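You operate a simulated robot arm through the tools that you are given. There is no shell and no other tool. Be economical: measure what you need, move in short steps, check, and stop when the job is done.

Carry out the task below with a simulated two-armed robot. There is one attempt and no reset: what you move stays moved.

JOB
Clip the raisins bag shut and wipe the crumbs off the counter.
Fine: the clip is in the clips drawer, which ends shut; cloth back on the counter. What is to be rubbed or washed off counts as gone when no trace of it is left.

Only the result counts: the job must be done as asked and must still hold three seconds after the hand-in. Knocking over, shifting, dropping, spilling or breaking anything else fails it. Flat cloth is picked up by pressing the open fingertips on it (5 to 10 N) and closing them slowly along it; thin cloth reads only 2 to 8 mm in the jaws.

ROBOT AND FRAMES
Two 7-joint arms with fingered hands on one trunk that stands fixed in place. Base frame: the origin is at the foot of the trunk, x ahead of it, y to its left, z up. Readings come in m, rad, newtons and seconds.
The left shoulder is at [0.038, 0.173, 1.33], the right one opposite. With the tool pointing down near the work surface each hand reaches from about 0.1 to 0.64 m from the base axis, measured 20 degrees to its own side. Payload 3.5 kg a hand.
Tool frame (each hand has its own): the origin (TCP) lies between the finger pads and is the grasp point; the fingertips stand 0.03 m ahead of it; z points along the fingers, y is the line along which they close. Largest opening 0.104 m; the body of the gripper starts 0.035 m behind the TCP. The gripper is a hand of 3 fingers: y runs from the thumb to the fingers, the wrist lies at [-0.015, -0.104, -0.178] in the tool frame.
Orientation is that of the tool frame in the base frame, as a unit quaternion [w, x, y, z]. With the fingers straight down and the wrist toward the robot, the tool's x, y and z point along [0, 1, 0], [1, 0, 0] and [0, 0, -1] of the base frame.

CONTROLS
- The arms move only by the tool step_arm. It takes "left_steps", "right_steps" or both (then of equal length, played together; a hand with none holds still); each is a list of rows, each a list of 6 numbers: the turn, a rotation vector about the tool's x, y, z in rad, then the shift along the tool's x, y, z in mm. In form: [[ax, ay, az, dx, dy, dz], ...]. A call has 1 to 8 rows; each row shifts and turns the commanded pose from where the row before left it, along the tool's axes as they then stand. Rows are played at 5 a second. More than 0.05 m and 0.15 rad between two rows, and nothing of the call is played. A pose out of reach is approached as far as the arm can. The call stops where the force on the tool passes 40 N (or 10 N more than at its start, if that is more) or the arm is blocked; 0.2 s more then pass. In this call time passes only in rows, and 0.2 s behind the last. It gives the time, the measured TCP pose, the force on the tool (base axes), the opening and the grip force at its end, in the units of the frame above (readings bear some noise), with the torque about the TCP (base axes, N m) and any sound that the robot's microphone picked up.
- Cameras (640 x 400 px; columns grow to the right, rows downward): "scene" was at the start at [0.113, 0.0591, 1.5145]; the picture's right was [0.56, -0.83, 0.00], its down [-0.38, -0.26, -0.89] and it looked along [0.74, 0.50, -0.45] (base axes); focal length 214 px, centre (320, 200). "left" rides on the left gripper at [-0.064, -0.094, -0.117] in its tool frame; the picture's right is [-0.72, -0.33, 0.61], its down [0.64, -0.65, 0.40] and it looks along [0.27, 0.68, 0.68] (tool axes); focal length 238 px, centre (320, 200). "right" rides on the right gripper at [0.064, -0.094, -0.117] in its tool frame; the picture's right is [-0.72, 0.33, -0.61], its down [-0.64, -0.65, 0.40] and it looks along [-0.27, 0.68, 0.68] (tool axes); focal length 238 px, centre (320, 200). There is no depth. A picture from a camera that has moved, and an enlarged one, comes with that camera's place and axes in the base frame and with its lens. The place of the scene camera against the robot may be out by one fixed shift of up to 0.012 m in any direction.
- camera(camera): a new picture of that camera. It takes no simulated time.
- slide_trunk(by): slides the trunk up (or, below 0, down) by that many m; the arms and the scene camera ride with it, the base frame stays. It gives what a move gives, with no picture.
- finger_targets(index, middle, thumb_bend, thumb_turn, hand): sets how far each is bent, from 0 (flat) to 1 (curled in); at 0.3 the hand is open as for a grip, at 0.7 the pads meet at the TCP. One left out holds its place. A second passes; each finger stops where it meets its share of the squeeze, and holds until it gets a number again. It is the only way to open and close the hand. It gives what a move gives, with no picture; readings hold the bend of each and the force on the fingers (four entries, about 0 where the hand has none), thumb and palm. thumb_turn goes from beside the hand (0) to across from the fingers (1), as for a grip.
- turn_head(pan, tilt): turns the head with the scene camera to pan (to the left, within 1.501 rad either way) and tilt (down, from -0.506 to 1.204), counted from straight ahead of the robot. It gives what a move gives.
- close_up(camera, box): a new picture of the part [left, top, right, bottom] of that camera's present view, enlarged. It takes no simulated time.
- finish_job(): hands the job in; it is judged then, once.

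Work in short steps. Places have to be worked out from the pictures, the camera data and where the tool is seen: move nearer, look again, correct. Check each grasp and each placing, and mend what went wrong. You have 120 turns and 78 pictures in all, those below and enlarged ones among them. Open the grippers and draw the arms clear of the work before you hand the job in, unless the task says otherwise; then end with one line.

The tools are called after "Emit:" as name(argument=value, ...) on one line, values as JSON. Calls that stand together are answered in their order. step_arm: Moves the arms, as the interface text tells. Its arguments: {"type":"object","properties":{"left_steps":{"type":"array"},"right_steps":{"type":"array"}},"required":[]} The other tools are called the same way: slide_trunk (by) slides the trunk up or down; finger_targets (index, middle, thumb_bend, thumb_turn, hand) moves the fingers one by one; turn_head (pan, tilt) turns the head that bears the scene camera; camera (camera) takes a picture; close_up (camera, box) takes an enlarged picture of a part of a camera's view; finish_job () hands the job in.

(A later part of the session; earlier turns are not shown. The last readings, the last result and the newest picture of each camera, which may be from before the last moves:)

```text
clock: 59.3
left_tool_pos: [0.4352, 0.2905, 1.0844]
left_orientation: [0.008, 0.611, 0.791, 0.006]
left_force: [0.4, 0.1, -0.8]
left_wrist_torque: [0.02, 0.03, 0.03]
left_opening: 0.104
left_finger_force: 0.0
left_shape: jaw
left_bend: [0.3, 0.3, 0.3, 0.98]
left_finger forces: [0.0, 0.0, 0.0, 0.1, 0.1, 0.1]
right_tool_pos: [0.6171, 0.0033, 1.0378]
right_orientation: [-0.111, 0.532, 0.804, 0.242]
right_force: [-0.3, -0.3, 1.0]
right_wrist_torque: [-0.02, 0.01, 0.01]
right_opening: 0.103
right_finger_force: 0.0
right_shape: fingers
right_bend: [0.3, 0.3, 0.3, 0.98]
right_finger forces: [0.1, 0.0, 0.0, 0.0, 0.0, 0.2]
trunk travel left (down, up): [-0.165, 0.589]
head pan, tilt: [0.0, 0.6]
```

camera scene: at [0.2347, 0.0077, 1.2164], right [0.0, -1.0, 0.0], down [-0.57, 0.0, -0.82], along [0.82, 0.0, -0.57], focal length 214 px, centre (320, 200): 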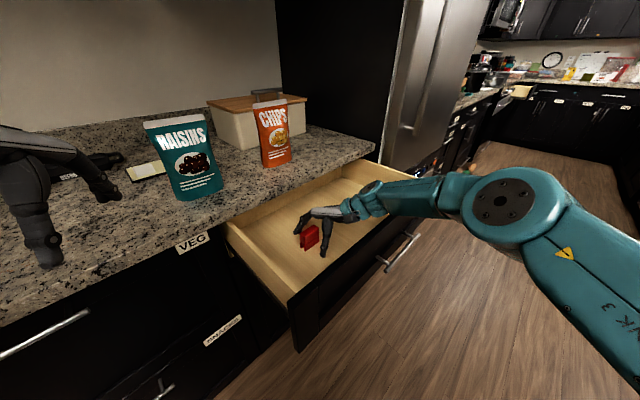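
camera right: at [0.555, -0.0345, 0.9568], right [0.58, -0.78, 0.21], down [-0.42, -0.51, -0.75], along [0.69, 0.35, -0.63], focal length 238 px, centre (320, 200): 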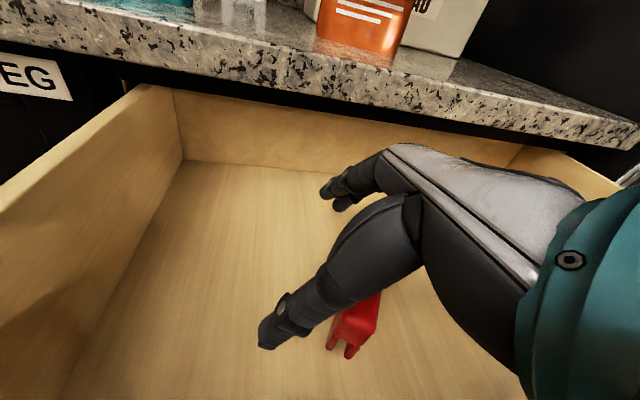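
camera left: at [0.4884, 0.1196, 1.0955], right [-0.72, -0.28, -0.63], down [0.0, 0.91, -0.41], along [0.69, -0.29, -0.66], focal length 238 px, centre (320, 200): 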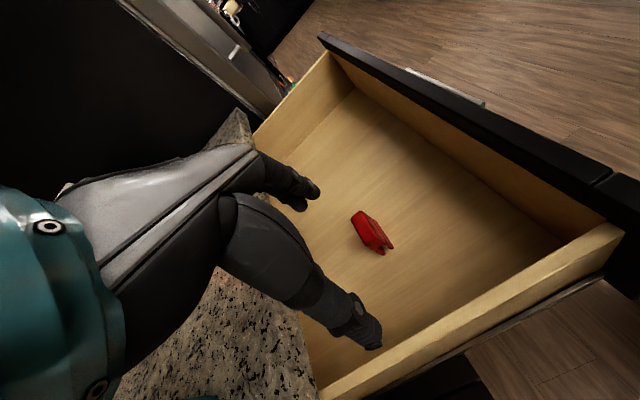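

The hand rose with the trunk and is free. I correct orientation to heading 14°, roll 20°, then move to a point above the clip.

Emit:
step_arm(right_steps=[[0.0717, -0.0437, 0.0643, 0, 0, 0], [0.0717, -0.0437, 0.0643, 0, 0, 0], [0.0717, -0.0437, 0.0643, 0, 0, 0], [0, 0, 0, -26, 11, 32.5], [0, 0, 0, -26, 11, 32.5], [0, 0, 0, -26, 11, 32.5], [0, 0, 0, -26, 11, 32.5]])

Emit:
close_up(camera="scene", box=[220, 140, 420, 265])

```text
clock: 60.9
left_tool_pos: [0.4347, 0.2916, 1.0849]
left_orientation: [0.008, 0.611, 0.791, 0.005]
left_force: [-0.3, -0.5, 0.2]
left_wrist_torque: [-0.03, 0.0, -0.02]
left_opening: 0.1038
left_finger_force: 0.0
left_shape: jaw
left_bend: [0.3, 0.3, 0.3, 0.98]
left_finger forces: [0.0, 0.0, 0.1, 0.1, 0.0, 0.1]
right_tool_pos: [0.7056, -0.003, 0.8908]
right_orientation: [-0.115, 0.54, 0.802, 0.228]
right_force: [0.7, 0.1, -0.1]
right_wrist_torque: [0.03, 0.02, 0.02]
right_opening: 0.1029
right_finger_force: 0.1
right_shape: fingers
right_bend: [0.3, 0.3, 0.3, 0.98]
right_finger forces: [0.0, 0.0, 0.0, 0.0, 0.0, 0.0]
right hand out of reach, approached as far as the arm can: row 1, 2, 3
trunk travel left (down, up): [-0.165, 0.589]
head pan, tilt: [0.0, 0.6]
```

```text
3.20 times, centred on (320, 202) of scene
camera zoom: at [0.224, 0.0077, 1.2373], right [0.0, -1.0, 0.0], down [-0.57, 0.0, -0.82], along [0.82, 0.0, -0.57], focal length 686 px, centre (320, 192)
```

zoom: 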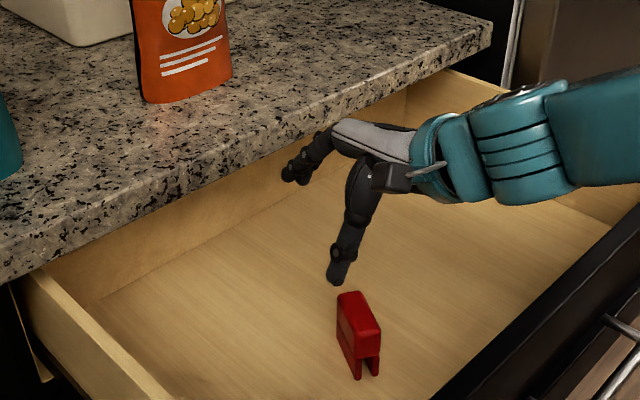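

Reach is fine here, only the turn didn't take. I apply the turn now and shift to directly above the clip at z≈0.86.

Emit:
step_arm(right_steps=[[0.07, -0.043, 0.06, 0, 0, 0], [0.07, -0.043, 0.06, 0, 0, 0], [0.07, -0.043, 0.06, 0, 0, 0], [0, 0, 0, -18, -23, 10], [0, 0, 0, -18, -23, 10]])

Emit:
close_up(camera="scene", box=[260, 180, 400, 268])

```text
clock: 62.1
left_tool_pos: [0.4342, 0.2902, 1.0852]
left_orientation: [0.008, 0.611, 0.791, 0.007]
left_force: [0.1, 0.5, 0.1]
left_wrist_torque: [0.04, -0.03, -0.02]
left_opening: 0.1038
left_finger_force: 0.0
left_shape: jaw
left_bend: [0.3, 0.3, 0.3, 0.98]
left_finger forces: [0.2, 0.1, 0.1, 0.0, 0.0, 0.1]
right_tool_pos: [0.6741, -0.0411, 0.8482]
right_orientation: [-0.124, 0.56, 0.796, 0.194]
right_force: [-0.1, 0.2, 0.2]
right_wrist_torque: [0.02, -0.01, 0.02]
right_opening: 0.1028
right_finger_force: 0.1
right_shape: fingers
right_bend: [0.3, 0.3, 0.3, 0.98]
right_finger forces: [0.0, 0.1, 0.0, 0.0, 0.0, 0.0]
right hand out of reach, approached as far as the arm can: row 1, 2, 3
trunk travel left (down, up): [-0.165, 0.589]
head pan, tilt: [0.0, 0.6]
```

```text
4.55 times, centred on (330, 224) of scene
camera zoom: at [0.2235, 0.0074, 1.2374], right [0.0, -1.0, 0.0], down [-0.56, 0.0, -0.83], along [0.83, 0.0, -0.56], focal length 975 px, centre (274, 91)
```

zoom: 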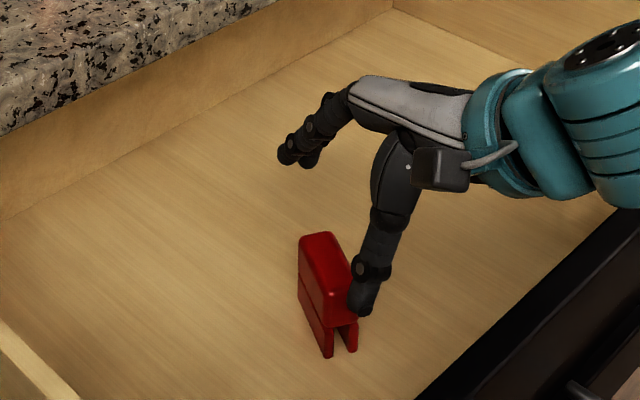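

Line-up looks good: fingers beyond the far end, thumb before the near end. I descend to the clip.

Emit:
step_arm(right_steps=[[0, 0, 0, -7.4, -7.3, 20], [0, 0, 0, -7.4, -7.3, 20]])

Emit:
close_up(camera="scene", box=[260, 180, 400, 268])

```text
clock: 62.7
left_tool_pos: [0.4355, 0.29, 1.0857]
left_orientation: [0.008, 0.612, 0.791, 0.006]
left_force: [0.9, -0.1, 0.1]
left_wrist_torque: [-0.02, 0.02, 0.0]
left_opening: 0.104
left_finger_force: 0.0
left_shape: jaw
left_bend: [0.3, 0.3, 0.3, 0.98]
left_finger forces: [0.0, 0.0, 0.0, 0.0, 0.1, 0.1]
right_tool_pos: [0.664, -0.0407, 0.8047]
right_orientation: [-0.125, 0.559, 0.796, 0.194]
right_force: [-0.5, 0.2, 0.1]
right_wrist_torque: [-0.03, -0.03, 0.02]
right_opening: 0.1027
right_finger_force: 0.1
right_shape: fingers
right_bend: [0.3, 0.3, 0.3, 0.98]
right_finger forces: [0.0, 0.0, 0.1, 0.0, 0.1, 0.0]
trunk travel left (down, up): [-0.165, 0.589]
head pan, tilt: [0.0, 0.6]
```

```text
4.55 times, centred on (330, 224) of scene
camera zoom: at [0.2236, 0.0076, 1.2374], right [0.0, -1.0, 0.0], down [-0.57, 0.0, -0.82], along [0.82, 0.0, -0.57], focal length 975 px, centre (274, 91)
```

zoom: 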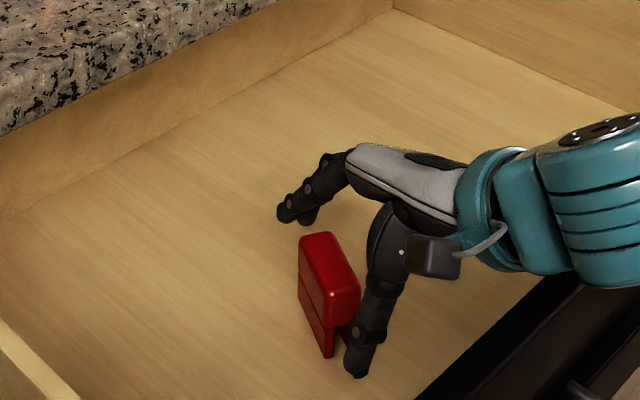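

The tips bracket both ends of the clip in line. I close gradually.

Emit:
finger_targets(hand="right", index=0.44, middle=0.44, thumb_bend=0.44)

Emit:
finger_targets(hand="right", index=0.52, middle=0.52, thumb_bend=0.52)

Emit:
close_up(camera="scene", box=[260, 180, 400, 268])

```text
clock: 63.7
left_tool_pos: [0.435, 0.29, 1.0848]
left_orientation: [0.008, 0.611, 0.792, 0.006]
left_force: [-0.6, -0.5, 0.1]
left_wrist_torque: [-0.03, -0.02, -0.01]
left_opening: 0.1038
left_finger_force: 0.2
left_shape: jaw
left_bend: [0.3, 0.3, 0.3, 0.98]
left_finger forces: [0.0, 0.0, 0.0, 0.0, 0.0, 0.0]
right_tool_pos: [0.6642, -0.0396, 0.8038]
right_orientation: [-0.125, 0.559, 0.797, 0.192]
right_force: [-0.1, 0.7, 0.8]
right_wrist_torque: [0.0, -0.01, 0.01]
right_opening: 0.0684
right_finger_force: 0.1
right_shape: fingers
right_bend: [0.44, 0.44, 0.44, 0.99]
right_finger forces: [0.0, 0.0, 0.0, 0.0, 0.1, 0.0]
trunk travel left (down, up): [-0.165, 0.589]
head pan, tilt: [0.0, 0.6]
```

```text
clock: 64.7
left_tool_pos: [0.4343, 0.2909, 1.0857]
left_orientation: [0.007, 0.612, 0.791, 0.005]
left_force: [0.8, 0.0, 0.1]
left_wrist_torque: [0.03, 0.01, 0.01]
left_opening: 0.104
left_finger_force: 0.1
left_shape: jaw
left_bend: [0.3, 0.3, 0.3, 0.98]
left_finger forces: [0.0, 0.0, 0.0, 0.0, 0.0, 0.1]
right_tool_pos: [0.6642, -0.0407, 0.8046]
right_orientation: [-0.124, 0.559, 0.797, 0.193]
right_force: [0.8, -0.1, 0.2]
right_wrist_torque: [-0.05, 0.02, -0.03]
right_opening: 0.058
right_finger_force: 5.1
right_shape: fingers
right_bend: [0.49, 0.5, 0.47, 1.0]
right_finger forces: [2.7, 2.1, 0.1, 0.0, 4.5, 0.0]
trunk travel left (down, up): [-0.165, 0.589]
head pan, tilt: [0.0, 0.6]
```

```text
4.55 times, centred on (330, 224) of scene
camera zoom: at [0.2233, 0.0078, 1.2375], right [0.0, -1.0, 0.0], down [-0.56, 0.0, -0.83], along [0.83, 0.0, -0.56], focal length 975 px, centre (274, 91)
```

zoom: 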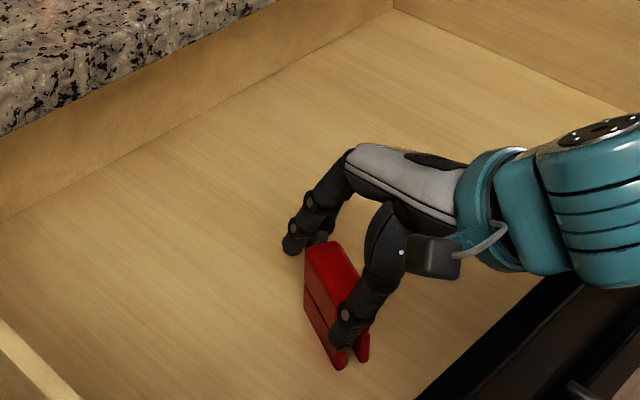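

The clip is gripped by its ends (5 N). I squeeze a little more and lift 30 mm to test the grasp.

Emit:
finger_targets(hand="right", index=0.56, middle=0.56, thumb_bend=0.55)

Emit:
step_arm(right_steps=[[0, 0, 0, 6.2, 2.5, -13.5], [0, 0, 0, 6.2, 2.5, -13.5]])

Emit:
close_up(camera="scene", box=[260, 180, 400, 268])

```text
clock: 65.7
left_tool_pos: [0.4344, 0.2903, 1.086]
left_orientation: [0.008, 0.612, 0.791, 0.006]
left_force: [1.3, 0.0, 0.3]
left_wrist_torque: [0.01, 0.01, -0.02]
left_opening: 0.1039
left_finger_force: 0.1
left_shape: jaw
left_bend: [0.3, 0.3, 0.3, 0.98]
left_finger forces: [0.0, 0.1, 0.0, 0.0, 0.0, 0.1]
right_tool_pos: [0.6651, -0.0399, 0.8048]
right_orientation: [-0.125, 0.559, 0.797, 0.194]
right_force: [0.2, -0.9, 2.1]
right_wrist_torque: [0.0, 0.04, 0.02]
right_opening: 0.0567
right_finger_force: 9.1
right_shape: fingers
right_bend: [0.51, 0.52, 0.47, 1.0]
right_finger forces: [4.7, 4.1, 0.1, 0.0, 8.2, 0.0]
trunk travel left (down, up): [-0.165, 0.589]
head pan, tilt: [0.0, 0.6]
```

```text
clock: 66.3
left_tool_pos: [0.4348, 0.2905, 1.0856]
left_orientation: [0.009, 0.612, 0.791, 0.007]
left_force: [-0.2, 0.2, 0.3]
left_wrist_torque: [0.0, 0.01, 0.01]
left_opening: 0.104
left_finger_force: 0.2
left_shape: jaw
left_bend: [0.3, 0.3, 0.3, 0.98]
left_finger forces: [0.0, 0.1, 0.1, 0.0, 0.0, 0.0]
right_tool_pos: [0.6638, -0.0415, 0.8343]
right_orientation: [-0.125, 0.559, 0.796, 0.194]
right_force: [0.7, -0.5, -0.3]
right_wrist_torque: [-0.02, 0.02, -0.05]
right_opening: 0.0562
right_finger_force: 8.1
right_shape: fingers
right_bend: [0.51, 0.52, 0.47, 1.0]
right_finger forces: [4.4, 3.8, 0.1, 0.1, 8.2, 0.1]
trunk travel left (down, up): [-0.165, 0.589]
head pan, tilt: [0.0, 0.6]
```

```text
4.55 times, centred on (330, 224) of scene
camera zoom: at [0.2233, 0.0078, 1.2375], right [0.0, -1.0, 0.0], down [-0.56, 0.0, -0.83], along [0.83, 0.0, -0.56], focal length 975 px, centre (274, 91)
```

zoom: 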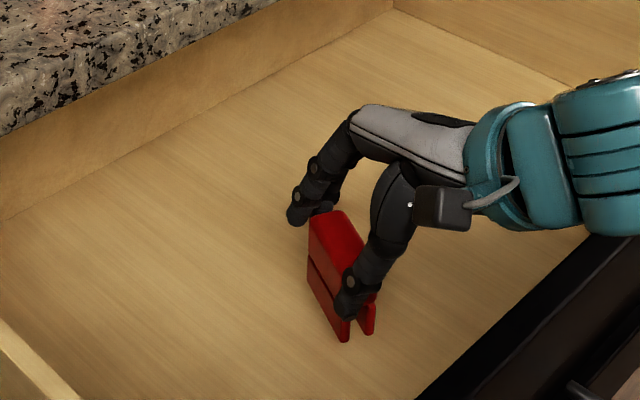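

The grasp holds. I carry the clip (30 mm up) toward the front-left of the drawer, as far as the right arm allows; later pushing the drawer partly in will bring it into the left hand's reach.

Emit:
step_arm(right_steps=[[0, 0, 0, 16, -15, 4.6], [0, 0, 0, 16, -15, 4.6], [0, 0, 0, 16, -15, 4.6], [0, 0, 0, 16, -15, 4.6]])

```text
clock: 67.3
left_tool_pos: [0.4337, 0.2903, 1.0844]
left_orientation: [0.007, 0.611, 0.791, 0.006]
left_force: [-0.4, 0.4, -0.2]
left_wrist_torque: [0.02, 0.01, 0.04]
left_opening: 0.1038
left_finger_force: 0.1
left_shape: jaw
left_bend: [0.3, 0.3, 0.3, 0.98]
left_finger forces: [0.0, 0.0, 0.0, 0.1, 0.0, 0.1]
right_tool_pos: [0.5874, 0.003, 0.8321]
right_orientation: [-0.124, 0.56, 0.796, 0.193]
right_force: [0.2, -0.4, -1.5]
right_wrist_torque: [0.01, 0.01, -0.01]
right_opening: 0.0563
right_finger_force: 8.2
right_shape: fingers
right_bend: [0.51, 0.52, 0.47, 1.0]
right_finger forces: [4.5, 3.9, 0.1, 0.0, 8.2, 0.0]
trunk travel left (down, up): [-0.165, 0.589]
head pan, tilt: [0.0, 0.6]
```

No limit yet, so I continue 50 mm further left.

Emit:
step_arm(right_steps=[[0, 0, 0, 22, 5, 11], [0, 0, 0, 22, 5, 11]])

```text
clock: 67.9
left_tool_pos: [0.4352, 0.2912, 1.0862]
left_orientation: [0.008, 0.612, 0.791, 0.006]
left_force: [-0.9, 0.3, -0.1]
left_wrist_torque: [0.02, 0.02, 0.02]
left_opening: 0.104
left_finger_force: 0.0
left_shape: jaw
left_bend: [0.3, 0.3, 0.3, 0.98]
left_finger forces: [0.0, 0.0, 0.1, 0.0, 0.0, 0.0]
right_tool_pos: [0.5795, 0.054, 0.8336]
right_orientation: [-0.125, 0.559, 0.796, 0.194]
right_force: [0.3, 0.0, -0.6]
right_wrist_torque: [-0.01, 0.0, 0.02]
right_opening: 0.0563
right_finger_force: 8.5
right_shape: fingers
right_bend: [0.51, 0.52, 0.47, 1.0]
right_finger forces: [4.3, 3.8, 0.0, 0.0, 8.2, 0.0]
trunk travel left (down, up): [-0.165, 0.589]
head pan, tilt: [0.0, 0.6]
```

Still no limit. I go 27 mm further and set the clip down on the drawer floor.

Emit:
step_arm(right_steps=[[0, 0, 0, 25, 0, 12], [0, 0, 0, -5.8, -2.4, 12.5], [0, 0, 0, -5.8, -2.4, 12.5]])

Emit:
close_up(camera="scene", box=[220, 180, 380, 280])

```text
clock: 68.7
left_tool_pos: [0.4347, 0.2908, 1.0846]
left_orientation: [0.007, 0.611, 0.791, 0.006]
left_force: [0.4, -0.1, -0.4]
left_wrist_torque: [0.0, 0.01, -0.03]
left_opening: 0.104
left_finger_force: 0.0
left_shape: jaw
left_bend: [0.3, 0.3, 0.3, 0.98]
left_finger forces: [0.0, 0.0, 0.1, 0.0, 0.0, 0.0]
right_tool_pos: [0.572, 0.0797, 0.8058]
right_orientation: [-0.125, 0.559, 0.796, 0.194]
right_force: [0.4, -0.4, -0.2]
right_wrist_torque: [0.02, -0.01, 0.0]
right_opening: 0.0563
right_finger_force: 7.9
right_shape: fingers
right_bend: [0.51, 0.52, 0.47, 1.0]
right_finger forces: [4.2, 3.9, 0.1, 0.0, 8.1, 0.1]
trunk travel left (down, up): [-0.165, 0.589]
head pan, tilt: [0.0, 0.6]
```

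```text
4.00 times, centred on (300, 230) of scene
camera zoom: at [0.2235, 0.0076, 1.2374], right [0.0, -1.0, 0.0], down [-0.56, 0.0, -0.83], along [0.83, 0.0, -0.56], focal length 858 px, centre (400, 80)
```

zoom: 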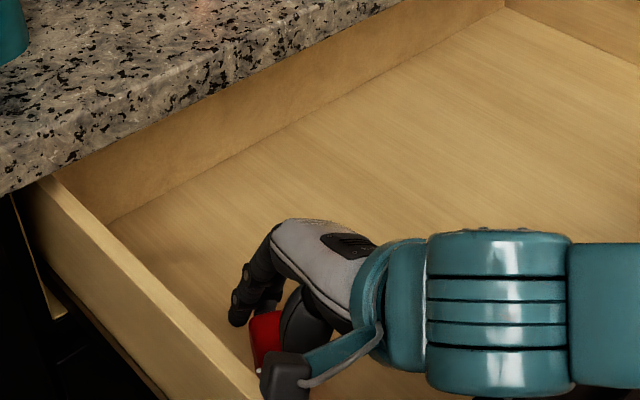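

The clip is just at floor height. I lower 2 mm, release, and lift the hand straight up and away to the right.

Emit:
step_arm(right_steps=[[0, 0, 0, -0.8, -0.3, 1.8]])

Emit:
finger_targets(hand="right", index=0.36, middle=0.36, thumb_bend=0.33)

Emit:
step_arm(right_steps=[[0, 0, 0, 12, 5, -27], [0, 0, 0, 16, 6.5, -35], [0, 0, 0, 16, 6.5, -35], [0, 0, 0, 0, -30, -25], [0, 0, 0, -35, -30, 0], [0, 0, 0, -35, -30, 0], [0, 0, 0, -35, -30, 0]])

Emit:
close_up(camera="scene", box=[220, 180, 380, 280])

```text
clock: 69.1
left_tool_pos: [0.4335, 0.2904, 1.0845]
left_orientation: [0.009, 0.612, 0.791, 0.007]
left_force: [-0.6, 0.1, -0.4]
left_wrist_torque: [-0.02, 0.0, 0.01]
left_opening: 0.104
left_finger_force: 0.1
left_shape: jaw
left_bend: [0.3, 0.3, 0.3, 0.98]
left_finger forces: [0.0, 0.0, 0.0, 0.0, 0.0, 0.0]
right_tool_pos: [0.5719, 0.0805, 0.8043]
right_orientation: [-0.124, 0.559, 0.797, 0.194]
right_force: [-0.1, -0.8, 5.1]
right_wrist_torque: [-0.01, 0.05, -0.03]
right_opening: 0.0563
right_finger_force: 8.8
right_shape: fingers
right_bend: [0.51, 0.52, 0.47, 1.0]
right_finger forces: [4.8, 3.9, 0.1, 0.0, 8.6, 0.1]
trunk travel left (down, up): [-0.165, 0.589]
head pan, tilt: [0.0, 0.6]
```

```text
clock: 70.1
left_tool_pos: [0.4349, 0.2897, 1.0842]
left_orientation: [0.008, 0.612, 0.791, 0.006]
left_force: [-0.4, 0.7, -0.2]
left_wrist_torque: [-0.02, -0.03, -0.01]
left_opening: 0.104
left_finger_force: 0.0
left_shape: jaw
left_bend: [0.3, 0.3, 0.3, 0.98]
left_finger forces: [0.0, 0.0, 0.1, 0.1, 0.0, 0.0]
right_tool_pos: [0.5711, 0.0789, 0.8027]
right_orientation: [-0.124, 0.559, 0.796, 0.194]
right_force: [0.5, -0.2, 0.2]
right_wrist_torque: [0.0, -0.01, -0.02]
right_opening: 0.0911
right_finger_force: 0.0
right_shape: fingers
right_bend: [0.36, 0.36, 0.33, 0.98]
right_finger forces: [0.1, 0.2, 0.0, 0.0, 0.0, 0.0]
trunk travel left (down, up): [-0.165, 0.589]
head pan, tilt: [0.0, 0.6]
```

```text
clock: 71.8
left_tool_pos: [0.4355, 0.2935, 1.0836]
left_orientation: [0.009, 0.611, 0.792, 0.005]
left_force: [0.2, 0.1, -0.3]
left_wrist_torque: [0.01, 0.0, 0.02]
left_opening: 0.1043
left_finger_force: 0.1
left_shape: jaw
left_bend: [0.3, 0.3, 0.3, 0.98]
left_finger forces: [0.0, 0.1, 0.1, 0.0, 0.1, 0.1]
right_tool_pos: [0.4975, -0.0473, 0.8846]
right_orientation: [-0.125, 0.554, 0.796, 0.21]
right_force: [17.2, 26.6, 13.5]
right_wrist_torque: [0.04, 0.46, -1.06]
right_opening: 0.0684
right_finger_force: 16.8
right_shape: fingers
right_bend: [0.36, 0.36, 0.47, 0.9]
right_finger forces: [0.0, 0.0, 0.0, 0.0, 33.5, 0.0]
trunk travel left (down, up): [-0.165, 0.589]
head pan, tilt: [0.0, 0.6]
stopped in row 7 (right hand): the force on the tool passed its limit at 44 N (the readings are from after the stop); the commanded pose is now the measured one
```

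```text
4.00 times, centred on (300, 230) of scene
camera zoom: at [0.2243, 0.0105, 1.2374], right [0.0, -1.0, 0.0], down [-0.57, 0.0, -0.82], along [0.82, 0.0, -0.57], focal length 858 px, centre (400, 80)
```

zoom: 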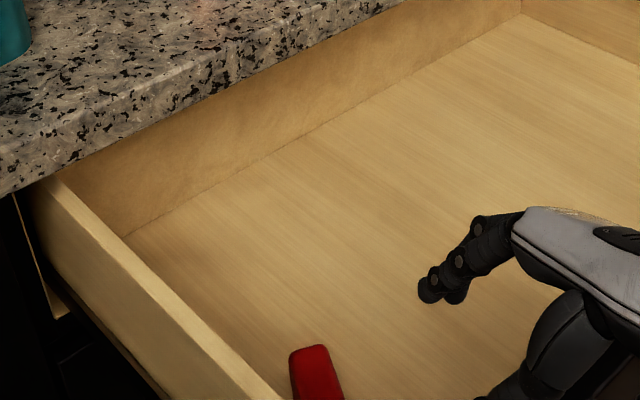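

The thumb pressed the front panel from inside and pulled the drawer out a bit further; the clip still stands near (0.55, 0.06). I free the right hand upward and turn the left hand toward heading −73° meanwhile.

Emit:
step_arm(left_steps=[[0, 0, 0.138, 0, 0, 0], [0, 0, 0.138, 0, 0, 0], [0, 0, 0.138, 0, 0, 0], [0, 0, 0.138, 0, 0, 0], [0, 0, 0.138, 0, 0, 0], [0, 0, 0.138, 0, 0, 0], [0, 0, 0.138, 0, 0, 0]], right_steps=[[0, 0, 0, 5, 20, -10], [0, 0, 0, 16, 6.5, -35], [0, 0, 0, 16, 6.5, -35], [0, 0, 0, 16, 6.5, -35], [0, 0, 0, -35, -25, -10], [0, 0, 0, -35, -25, -10], [0, 0, 0, -35, -25, -10]])

Emit:
step_arm(left_steps=[[0, 0, 0.138, 0, 0, 0], [0, 0, 0.138, 0, 0, 0], [0, 0, 0.138, 0, 0, 0], [0, 0, 0.138, 0, 0, 0]], right_steps=[[0, 0, 0, -35, -25, -10], [0, 0, 0, -35, -25, -10], [0, 0, 0, -35, -25, 0], [0, 0, 0, -35, -25, 0]])

```text
clock: 73.4
left_tool_pos: [0.4359, 0.2909, 1.0837]
left_orientation: [0.005, 0.909, 0.416, 0.01]
left_force: [-0.6, 0.1, 0.2]
left_wrist_torque: [0.02, 0.0, 0.03]
left_opening: 0.1041
left_finger_force: 0.0
left_shape: jaw
left_bend: [0.3, 0.3, 0.3, 0.98]
left_finger forces: [0.0, 0.0, 0.1, 0.0, 0.0, 0.0]
right_tool_pos: [0.4759, -0.1721, 0.9794]
right_orientation: [-0.126, 0.556, 0.796, 0.203]
right_force: [-0.8, 0.2, 0.2]
right_wrist_torque: [0.0, -0.02, -0.03]
right_opening: 0.0913
right_finger_force: 0.0
right_shape: fingers
right_bend: [0.36, 0.36, 0.33, 0.98]
right_finger forces: [0.1, 0.0, 0.0, 0.1, 0.0, 0.0]
trunk travel left (down, up): [-0.165, 0.589]
head pan, tilt: [0.0, 0.6]
```

```text
clock: 74.4
left_tool_pos: [0.435, 0.2917, 1.0838]
left_orientation: [0.002, 0.988, 0.152, 0.01]
left_force: [0.4, -0.1, 0.1]
left_wrist_torque: [-0.02, 0.03, 0.0]
left_opening: 0.1039
left_finger_force: 0.1
left_shape: jaw
left_bend: [0.3, 0.3, 0.3, 0.98]
left_finger forces: [0.1, 0.0, 0.1, 0.1, 0.0, 0.0]
right_tool_pos: [0.4395, -0.3079, 0.9329]
right_orientation: [-0.122, 0.562, 0.792, 0.205]
right_force: [0.6, 0.0, -0.1]
right_wrist_torque: [-0.03, 0.01, -0.03]
right_opening: 0.0918
right_finger_force: 0.0
right_shape: fingers
right_bend: [0.36, 0.36, 0.33, 0.98]
right_finger forces: [0.0, 0.0, 0.1, 0.0, 0.0, 0.0]
right hand out of reach, approached as far as the arm can: row 4
trunk travel left (down, up): [-0.165, 0.589]
head pan, tilt: [0.0, 0.6]
```

The left hand is at heading −72°. I bring it above the clip and look with its own camera.

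Emit:
step_arm(left_steps=[[0, 0, 0, 6.7, 42.6, 21], [0, 0, 0, 6.7, 42.6, 21], [0, 0, 0, 6.7, 42.6, 21], [0, 0, 0, 6.7, 42.6, 21], [0, 0, 0, 6.7, 42.6, 21], [0, 0, 0, 6.7, 42.6, 21]])

Emit:
camera(camera="left")

```text
clock: 75.8
left_tool_pos: [0.5538, 0.0589, 0.9589]
left_orientation: [0.002, 0.988, 0.154, 0.009]
left_force: [0.9, 0.4, -0.4]
left_wrist_torque: [0.0, 0.03, 0.01]
left_opening: 0.104
left_finger_force: 0.1
left_shape: jaw
left_bend: [0.3, 0.3, 0.3, 0.98]
left_finger forces: [0.1, 0.0, 0.0, 0.0, 0.0, 0.0]
right_tool_pos: [0.4403, -0.3069, 0.9325]
right_orientation: [-0.123, 0.561, 0.793, 0.204]
right_force: [0.0, 0.7, 0.4]
right_wrist_torque: [0.01, -0.01, -0.01]
right_opening: 0.0919
right_finger_force: 0.1
right_shape: fingers
right_bend: [0.36, 0.36, 0.33, 0.98]
right_finger forces: [0.0, 0.0, 0.0, 0.0, 0.0, 0.1]
trunk travel left (down, up): [-0.165, 0.589]
head pan, tilt: [0.0, 0.6]
```

```text
19 pictures are left
camera left: at [0.4626, 0.129, 1.0745], right [-0.77, 0.09, -0.63], down [0.42, 0.82, -0.4], along [0.48, -0.57, -0.67], focal length 238 px, centre (320, 200)
```

left: 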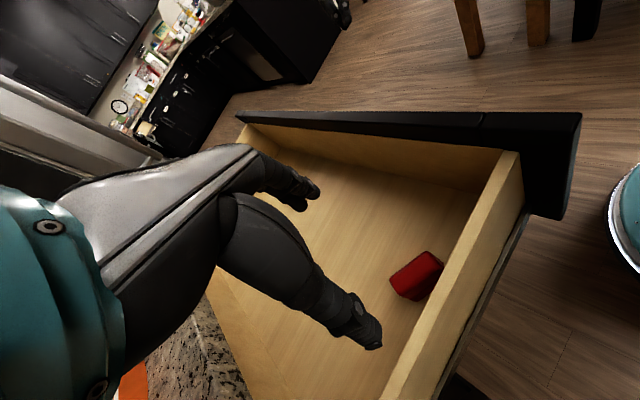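

The left hand reaches well: the clip is at about (0.541, 0.058), close to the drawer's side wall. I narrow the fingers so the thumb clears the wall, then descend to just above the clip.

Emit:
finger_targets(hand="left", index=0.46, middle=0.46, thumb_bend=0.46)

Emit:
step_arm(left_steps=[[0, 0, 0, -4.2, -1, 40], [0, 0, 0, -4.2, -1, 40], [0, 0, 0, -4.2, -1, 34]])

Emit:
camera(camera="left")

```text
clock: 76.8
left_tool_pos: [0.554, 0.0578, 0.9596]
left_orientation: [0.002, 0.988, 0.153, 0.01]
left_force: [-0.7, -0.7, -0.7]
left_wrist_torque: [0.01, -0.01, 0.01]
left_opening: 0.063
left_finger_force: 0.0
left_shape: fingers
left_bend: [0.46, 0.46, 0.46, 0.98]
left_finger forces: [0.0, 0.0, 0.0, 0.0, 0.0, 0.1]
right_tool_pos: [0.4394, -0.3069, 0.933]
right_orientation: [-0.124, 0.562, 0.792, 0.203]
right_force: [-0.1, -0.3, 0.4]
right_wrist_torque: [0.02, 0.0, -0.01]
right_opening: 0.0918
right_finger_force: 0.1
right_shape: fingers
right_bend: [0.36, 0.36, 0.33, 0.98]
right_finger forces: [0.0, 0.0, 0.1, 0.1, 0.0, 0.0]
trunk travel left (down, up): [-0.165, 0.589]
head pan, tilt: [0.0, 0.6]
```

```text
clock: 77.5
left_tool_pos: [0.5497, 0.0537, 0.8817]
left_orientation: [0.014, 0.988, 0.156, 0.017]
left_force: [-0.3, 0.3, -0.5]
left_wrist_torque: [0.0, 0.06, -0.03]
left_opening: 0.063
left_finger_force: 0.0
left_shape: fingers
left_bend: [0.46, 0.46, 0.46, 0.98]
left_finger forces: [0.0, 0.1, 0.0, 0.0, 0.0, 0.1]
right_tool_pos: [0.4404, -0.3061, 0.9327]
right_orientation: [-0.125, 0.561, 0.793, 0.204]
right_force: [1.0, -0.2, -0.6]
right_wrist_torque: [0.03, 0.0, 0.0]
right_opening: 0.0916
right_finger_force: 0.1
right_shape: fingers
right_bend: [0.36, 0.36, 0.33, 0.98]
right_finger forces: [0.1, 0.0, 0.0, 0.0, 0.0, 0.1]
trunk travel left (down, up): [-0.165, 0.589]
head pan, tilt: [0.0, 0.6]
stopped in row 3 (left hand): the force on the tool passed its limit at 57 N (the readings are from after the stop); the commanded pose is now the measured one
```

```text
18 pictures are left
camera left: at [0.456, 0.1261, 0.9935], right [-0.76, 0.08, -0.65], down [0.43, 0.81, -0.41], along [0.49, -0.58, -0.65], focal length 238 px, centre (320, 200)
```

left: 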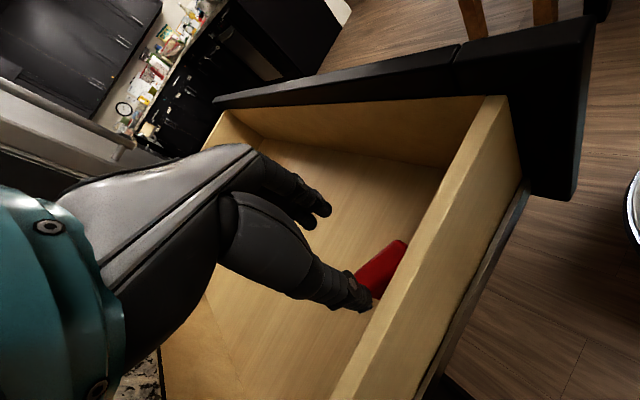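

Something was touched at z≈0.88 although the fingers read nothing. I look at the arm with the scene camera, turned a bit to the left.

Emit:
turn_head(pan=0.25, tilt=0.75)

Emit:
camera(camera="scene")

```text
clock: 78.3
left_tool_pos: [0.5494, 0.0534, 0.8818]
left_orientation: [0.015, 0.988, 0.155, 0.018]
left_force: [0.6, -0.6, -0.8]
left_wrist_torque: [0.02, 0.03, 0.0]
left_opening: 0.0626
left_finger_force: 0.0
left_shape: fingers
left_bend: [0.46, 0.46, 0.46, 0.98]
left_finger forces: [0.0, 0.0, 0.0, 0.0, 0.1, 0.1]
right_tool_pos: [0.4395, -0.307, 0.9341]
right_orientation: [-0.124, 0.562, 0.792, 0.204]
right_force: [0.9, -0.2, -0.1]
right_wrist_torque: [0.01, -0.04, 0.02]
right_opening: 0.0915
right_finger_force: 0.2
right_shape: fingers
right_bend: [0.36, 0.36, 0.33, 0.98]
right_finger forces: [0.1, 0.1, 0.1, 0.1, 0.1, 0.0]
trunk travel left (down, up): [-0.165, 0.589]
head pan, tilt: [0.25, 0.75]
```

```text
17 pictures are left
camera scene: at [0.2155, 0.0282, 1.2246], right [0.25, -0.97, 0.0], down [-0.66, -0.17, -0.73], along [0.71, 0.18, -0.68], focal length 214 px, centre (320, 200)
```

scene: 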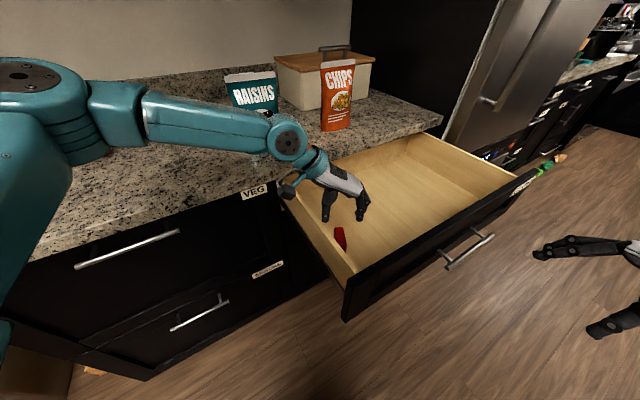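

The bowed thumb most likely hit the top of the drawer's side wall. I'll rise and instead grip the clip by its ends with heading ≈ +17°, which keeps clear of the wall.

Emit:
step_arm(left_steps=[[0, 0, 0, 0, 0, -40], [0, 0, 0, 0, 0, -45], [0, 0, -0.142, 0, 0, 0], [0, 0, -0.142, 0, 0, 0], [0, 0, -0.142, 0, 0, 0], [0, 0, -0.142, 0, 0, 0], [0, 0, -0.142, 0, 0, 0], [0, 0, -0.142, 0, 0, 0]])

Emit:
finger_targets(hand="left", index=0.3, middle=0.3, thumb_bend=0.3)

Emit:
step_arm(left_steps=[[0, 0, -0.142, 0, 0, 0], [0, 0, -0.142, 0, 0, 0], [0, 0, -0.142, 0, 0, 0], [0, 0, -0.142, 0, 0, 0], [0, 0, -0.142, 0, 0, 0]])

Emit:
camera(camera="left")

```text
clock: 80.1
left_tool_pos: [0.5477, 0.0547, 0.9674]
left_orientation: [0.02, 0.835, 0.55, 0.012]
left_force: [-0.2, 0.4, 0.8]
left_wrist_torque: [0.01, -0.02, 0.02]
left_opening: 0.063
left_finger_force: 0.0
left_shape: fingers
left_bend: [0.46, 0.46, 0.46, 0.98]
left_finger forces: [0.0, 0.0, 0.0, 0.0, 0.0, 0.0]
right_tool_pos: [0.4401, -0.3074, 0.9326]
right_orientation: [-0.124, 0.562, 0.792, 0.203]
right_force: [1.3, 0.4, 0.5]
right_wrist_torque: [0.03, 0.0, 0.0]
right_opening: 0.0917
right_finger_force: 0.0
right_shape: fingers
right_bend: [0.36, 0.36, 0.33, 0.98]
right_finger forces: [0.0, 0.1, 0.0, 0.0, 0.0, 0.1]
trunk travel left (down, up): [-0.165, 0.589]
head pan, tilt: [0.25, 0.75]
```

```text
clock: 81.1
left_tool_pos: [0.5459, 0.0546, 0.9677]
left_orientation: [0.02, 0.835, 0.549, 0.011]
left_force: [0.6, 0.2, 0.2]
left_wrist_torque: [-0.02, -0.03, -0.01]
left_opening: 0.1027
left_finger_force: 0.0
left_shape: fingers
left_bend: [0.3, 0.3, 0.3, 0.98]
left_finger forces: [0.0, 0.1, 0.0, 0.0, 0.0, 0.1]
right_tool_pos: [0.4393, -0.3065, 0.9336]
right_orientation: [-0.123, 0.562, 0.792, 0.204]
right_force: [0.1, 0.9, 0.3]
right_wrist_torque: [0.02, -0.03, -0.02]
right_opening: 0.0917
right_finger_force: 0.1
right_shape: fingers
right_bend: [0.36, 0.36, 0.33, 0.98]
right_finger forces: [0.0, 0.0, 0.0, 0.0, 0.0, 0.1]
trunk travel left (down, up): [-0.165, 0.589]
head pan, tilt: [0.25, 0.75]
```

```text
clock: 82.3
left_tool_pos: [0.5538, 0.1059, 0.989]
left_orientation: [0.023, 0.663, 0.748, 0.005]
left_force: [-1.5, 0.0, 0.4]
left_wrist_torque: [-0.01, 0.01, 0.01]
left_opening: 0.1026
left_finger_force: 0.1
left_shape: fingers
left_bend: [0.3, 0.3, 0.3, 0.98]
left_finger forces: [0.0, 0.1, 0.1, 0.0, 0.0, 0.0]
left hand out of reach, approached as far as the arm can: row 1, 2, 3, 4, 5
right_tool_pos: [0.4391, -0.3068, 0.9334]
right_orientation: [-0.123, 0.562, 0.792, 0.204]
right_force: [-0.3, 0.1, 0.1]
right_wrist_torque: [-0.02, -0.01, -0.02]
right_opening: 0.0917
right_finger_force: 0.1
right_shape: fingers
right_bend: [0.36, 0.36, 0.33, 0.98]
right_finger forces: [0.0, 0.0, 0.0, 0.0, 0.1, 0.1]
trunk travel left (down, up): [-0.165, 0.589]
head pan, tilt: [0.25, 0.75]
```

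```text
16 pictures are left
camera left: at [0.4633, 0.0336, 1.103], right [-0.21, -0.77, -0.6], down [-0.71, 0.55, -0.45], along [0.67, 0.33, -0.66], focal length 238 px, centre (320, 200)
```

left: 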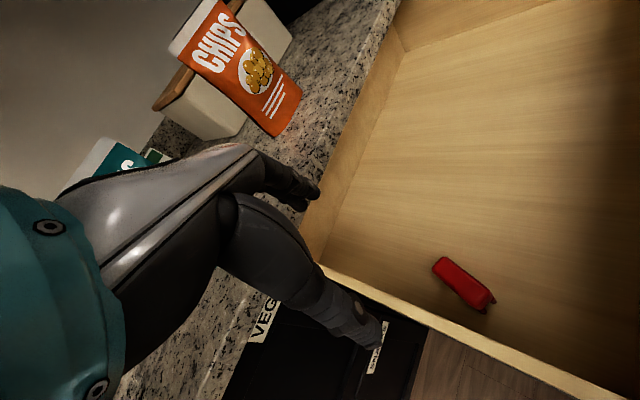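

The left arm needs some roll to get there. I roll it 15° (fingers leaning right, clear of the wall), heading 20°, and go to just above the clip.

Emit:
step_arm(left_steps=[[-0.004, -0.083, -0.077, 0, 0, 0], [-0.004, -0.083, -0.077, 0, 0, 0], [-0.004, -0.083, -0.077, 0, 0, 0], [0, 0, 0, -2.8, -10.3, 41.5], [0, 0, 0, -2.8, -10.3, 41.5], [0, 0, 0, -2.8, -10.3, 36]])

Emit:
close_up(camera="scene", box=[260, 130, 440, 243])

```text
clock: 83.7
left_tool_pos: [0.5414, 0.0844, 0.8894]
left_orientation: [0.12, 0.569, 0.81, -0.078]
left_force: [0.3, -0.1, 0.0]
left_wrist_torque: [0.0, -0.02, -0.01]
left_opening: 0.1028
left_finger_force: 0.0
left_shape: fingers
left_bend: [0.3, 0.3, 0.3, 0.98]
left_finger forces: [0.0, 0.1, 0.0, 0.0, 0.1, 0.0]
left hand out of reach, approached as far as the arm can: row 5, 6
right_tool_pos: [0.4406, -0.3064, 0.9328]
right_orientation: [-0.124, 0.561, 0.793, 0.204]
right_force: [0.1, 0.5, 0.2]
right_wrist_torque: [-0.02, 0.03, 0.03]
right_opening: 0.0916
right_finger_force: 0.1
right_shape: fingers
right_bend: [0.36, 0.36, 0.33, 0.98]
right_finger forces: [0.1, 0.1, 0.0, 0.1, 0.0, 0.1]
trunk travel left (down, up): [-0.165, 0.589]
head pan, tilt: [0.25, 0.75]
```

```text
3.54 times, centred on (350, 186) of scene
camera zoom: at [0.2158, 0.0284, 1.2245], right [0.25, -0.97, 0.0], down [-0.66, -0.17, -0.73], along [0.71, 0.18, -0.68], focal length 759 px, centre (214, 248)
```

zoom: 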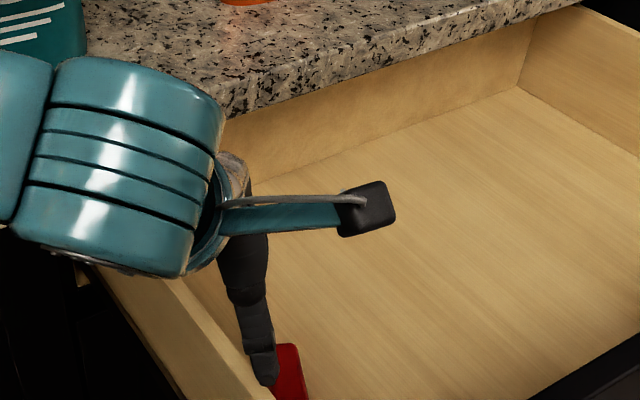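

The clip is ~3 cm out of the left hand's reach; pushing the drawer in by ~8 cm brings it over. I raise the left hand, make a right fist, and lower it in front of the drawer face.

Emit:
finger_targets(hand="right", index=0.8, middle=0.8, thumb_bend=0.6)

Emit:
step_arm(left_steps=[[0, 0, 0, 0, 0, -35], [0, 0, 0, 0, 0, -35], [0, 0, 0, 0, 0, 0]], right_steps=[[0, 0, 0, -17, -7.4, 35.5], [0, 0, 0, -17, -7.4, 35.5], [0, 0, 0, -17, -7.4, 35.5]])

Emit:
step_arm(right_steps=[[0, 0, 0, 14.1, 34.7, 14], [0, 0, 0, 14.1, 34.7, 14], [0, 0, 0, 14.1, 34.7, 14], [0, 0, 0, 14.1, 34.7, 14]])

Emit:
camera(camera="scene")

```text
clock: 84.7
left_tool_pos: [0.5416, 0.0847, 0.8915]
left_orientation: [0.121, 0.57, 0.809, -0.077]
left_force: [-1.0, 0.2, -0.2]
left_wrist_torque: [0.01, 0.03, 0.01]
left_opening: 0.1028
left_finger_force: 0.0
left_shape: fingers
left_bend: [0.3, 0.3, 0.3, 0.98]
left_finger forces: [0.1, 0.0, 0.0, 0.0, 0.1, 0.1]
right_tool_pos: [0.4396, -0.3072, 0.9328]
right_orientation: [-0.124, 0.561, 0.792, 0.204]
right_force: [-0.3, -0.2, 0.1]
right_wrist_torque: [-0.01, 0.02, 0.02]
right_opening: 0.007
right_finger_force: 0.0
right_shape: fingers
right_bend: [0.8, 0.8, 0.6, 0.98]
right_finger forces: [0.0, 0.0, 0.1, 0.1, 0.1, 0.0]
trunk travel left (down, up): [-0.165, 0.589]
head pan, tilt: [0.25, 0.75]
```

```text
clock: 85.5
left_tool_pos: [0.5349, 0.1016, 0.9571]
left_orientation: [0.118, 0.569, 0.81, -0.077]
left_force: [-0.1, -0.5, -0.3]
left_wrist_torque: [0.06, -0.03, -0.01]
left_opening: 0.1028
left_finger_force: 0.1
left_shape: fingers
left_bend: [0.3, 0.3, 0.3, 0.98]
left_finger forces: [0.0, 0.0, 0.1, 0.1, 0.0, 0.1]
right_tool_pos: [0.4399, -0.2972, 0.8152]
right_orientation: [-0.122, 0.564, 0.791, 0.202]
right_force: [0.5, -0.4, -0.1]
right_wrist_torque: [0.01, 0.0, -0.02]
right_opening: 0.0069
right_finger_force: 0.1
right_shape: fingers
right_bend: [0.8, 0.8, 0.6, 0.98]
right_finger forces: [0.1, 0.1, 0.1, 0.1, 0.0, 0.1]
right hand out of reach, approached as far as the arm can: row 3
trunk travel left (down, up): [-0.165, 0.589]
head pan, tilt: [0.25, 0.75]
```

```text
clock: 86.5
left_tool_pos: [0.5354, 0.103, 0.9583]
left_orientation: [0.119, 0.569, 0.81, -0.077]
left_force: [0.2, -0.4, 0.0]
left_wrist_torque: [-0.01, 0.01, -0.02]
left_opening: 0.1029
left_finger_force: 0.0
left_shape: fingers
left_bend: [0.3, 0.3, 0.3, 0.98]
left_finger forces: [0.0, 0.0, 0.1, 0.0, 0.0, 0.0]
right_tool_pos: [0.5535, -0.1854, 0.8144]
right_orientation: [-0.125, 0.561, 0.793, 0.204]
right_force: [0.8, -1.1, -0.5]
right_wrist_torque: [0.01, -0.02, -0.02]
right_opening: 0.0073
right_finger_force: 0.1
right_shape: fingers
right_bend: [0.8, 0.8, 0.59, 0.98]
right_finger forces: [0.0, 0.1, 0.0, 0.0, 0.1, 0.1]
trunk travel left (down, up): [-0.165, 0.589]
head pan, tilt: [0.25, 0.75]
```

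```text
14 pictures are left
camera scene: at [0.2163, 0.0287, 1.2243], right [0.25, -0.97, 0.0], down [-0.66, -0.17, -0.73], along [0.71, 0.18, -0.68], focal length 214 px, centre (320, 200)
```

scene: 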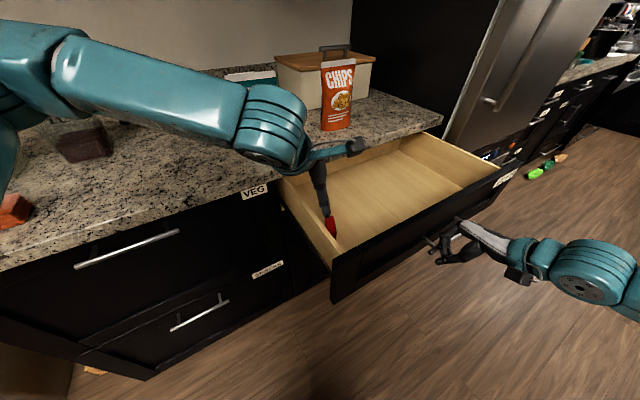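

The push works: the drawer slid in about 3.5 cm. I push 5 cm more and check with the left camera.

Emit:
step_arm(right_steps=[[0, 0, 0, 8.8, 21.7, 8.8], [0, 0, 0, 8.8, 21.7, 8.8]])

Emit:
camera(camera="left")

```text
clock: 87.1
left_tool_pos: [0.5346, 0.1021, 0.9579]
left_orientation: [0.12, 0.569, 0.81, -0.077]
left_force: [0.6, 0.2, 1.0]
left_wrist_torque: [-0.03, -0.01, 0.0]
left_opening: 0.1028
left_finger_force: 0.0
left_shape: fingers
left_bend: [0.3, 0.3, 0.3, 0.98]
left_finger forces: [0.0, 0.0, 0.0, 0.0, 0.0, 0.1]
right_tool_pos: [0.5883, -0.151, 0.8142]
right_orientation: [-0.124, 0.561, 0.793, 0.204]
right_force: [-0.1, 0.0, 0.1]
right_wrist_torque: [-0.05, 0.01, 0.02]
right_opening: 0.0075
right_finger_force: 0.1
right_shape: fingers
right_bend: [0.8, 0.8, 0.59, 0.98]
right_finger forces: [0.0, 0.1, 0.0, 0.0, 0.0, 0.0]
trunk travel left (down, up): [-0.165, 0.589]
head pan, tilt: [0.25, 0.75]
```

```text
13 pictures are left
camera left: at [0.454, 0.042, 1.0876], right [-0.01, -0.92, -0.39], down [-0.78, 0.25, -0.58], along [0.63, 0.3, -0.72], focal length 238 px, centre (320, 200)
```

left: 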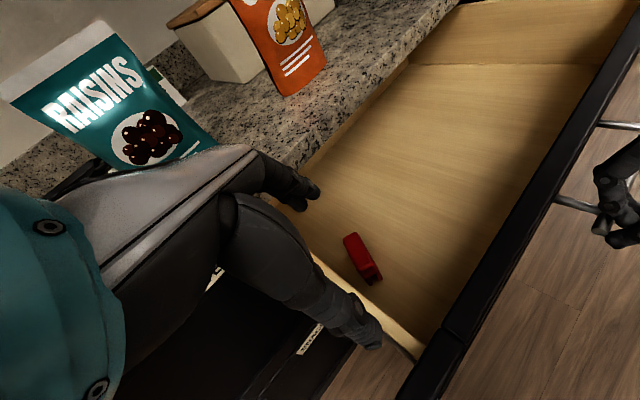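

The clip is now at (0.591, 0.103), heading 18°, matching the hand's heading. I move over it and descend to grasp height.

Emit:
step_arm(left_steps=[[0, 0, 0, 0, 27, 26], [0, 0, 0, 0, 27, 26], [0, 0, 0, 9.6, -0.4, 32.6], [0, 0, 0, 9.6, -0.4, 32.6], [0, 0, 0, 9.6, -0.4, 32.6]])

Emit:
close_up(camera="scene", box=[270, 150, 400, 231])

```text
clock: 88.3
left_tool_pos: [0.5894, 0.1143, 0.8165]
left_orientation: [0.125, 0.571, 0.808, -0.076]
left_force: [20.4, -17.7, 15.1]
left_wrist_torque: [0.6, 1.42, 0.9]
left_opening: 0.1003
left_finger_force: 14.7
left_shape: fingers
left_bend: [0.3, 0.3, 0.31, 0.92]
left_finger forces: [0.0, 0.1, 0.0, 0.1, 29.6, 0.0]
left hand out of reach, approached as far as the arm can: row 5
right_tool_pos: [0.5888, -0.1523, 0.8138]
right_orientation: [-0.124, 0.562, 0.792, 0.204]
right_force: [0.3, 0.5, -0.2]
right_wrist_torque: [0.03, 0.02, -0.01]
right_opening: 0.0073
right_finger_force: 0.0
right_shape: fingers
right_bend: [0.8, 0.8, 0.59, 0.98]
right_finger forces: [0.1, 0.0, 0.0, 0.0, 0.0, 0.0]
trunk travel left (down, up): [-0.165, 0.589]
head pan, tilt: [0.25, 0.75]
```

```text
4.92 times, centred on (335, 190) of scene
camera zoom: at [0.2163, 0.0256, 1.2247], right [0.25, -0.97, 0.0], down [-0.66, -0.17, -0.73], along [0.71, 0.18, -0.68], focal length 1056 px, centre (246, 247)
```

zoom: 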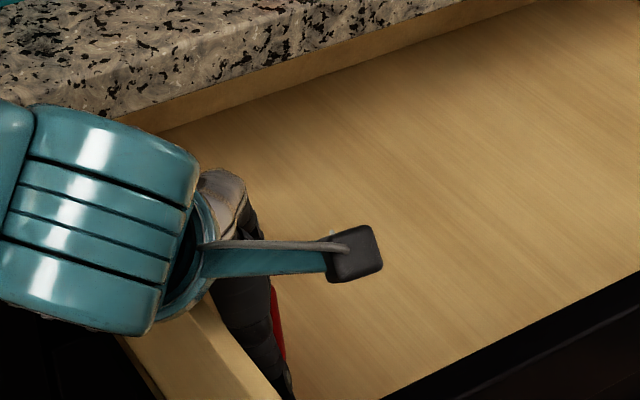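

The thumb is pressing the side wall. I bend the thumb slightly inward to free it and shift 7 mm to the right toward the clip's axis.

Emit:
finger_targets(hand="left", thumb_bend=0.38)

Emit:
step_arm(left_steps=[[0, 0, 0, -6, 4, 4], [0, 0, 0, -2, 2, 6]])

```text
clock: 89.3
left_tool_pos: [0.5876, 0.1175, 0.8151]
left_orientation: [0.123, 0.57, 0.809, -0.076]
left_force: [23.8, -22.8, 15.7]
left_wrist_torque: [0.87, 1.53, 1.04]
left_opening: 0.0897
left_finger_force: 17.8
left_shape: fingers
left_bend: [0.3, 0.3, 0.38, 0.92]
left_finger forces: [0.1, 0.1, 0.0, 0.1, 35.5, 0.0]
right_tool_pos: [0.5885, -0.1522, 0.8141]
right_orientation: [-0.124, 0.562, 0.792, 0.204]
right_force: [-0.9, -0.8, 0.0]
right_wrist_torque: [0.02, -0.01, 0.01]
right_opening: 0.0074
right_finger_force: 0.3
right_shape: fingers
right_bend: [0.8, 0.8, 0.59, 0.98]
right_finger forces: [0.0, 0.1, 0.0, 0.0, 0.0, 0.0]
trunk travel left (down, up): [-0.165, 0.589]
head pan, tilt: [0.25, 0.75]
```

```text
clock: 89.9
left_tool_pos: [0.5942, 0.1197, 0.8119]
left_orientation: [0.121, 0.57, 0.809, -0.076]
left_force: [21.2, -18.3, 14.9]
left_wrist_torque: [0.76, 1.51, 0.77]
left_opening: 0.0906
left_finger_force: 15.0
left_shape: fingers
left_bend: [0.3, 0.3, 0.38, 0.92]
left_finger forces: [0.0, 0.1, 0.0, 0.1, 30.6, 0.1]
left hand out of reach, approached as far as the arm can: row 1, 2
right_tool_pos: [0.5872, -0.1515, 0.8142]
right_orientation: [-0.124, 0.562, 0.792, 0.204]
right_force: [0.7, -0.2, -0.8]
right_wrist_torque: [0.01, 0.02, 0.01]
right_opening: 0.0073
right_finger_force: 0.0
right_shape: fingers
right_bend: [0.8, 0.8, 0.59, 0.98]
right_finger forces: [0.0, 0.0, 0.0, 0.0, 0.0, 0.0]
trunk travel left (down, up): [-0.165, 0.589]
head pan, tilt: [0.25, 0.75]
```

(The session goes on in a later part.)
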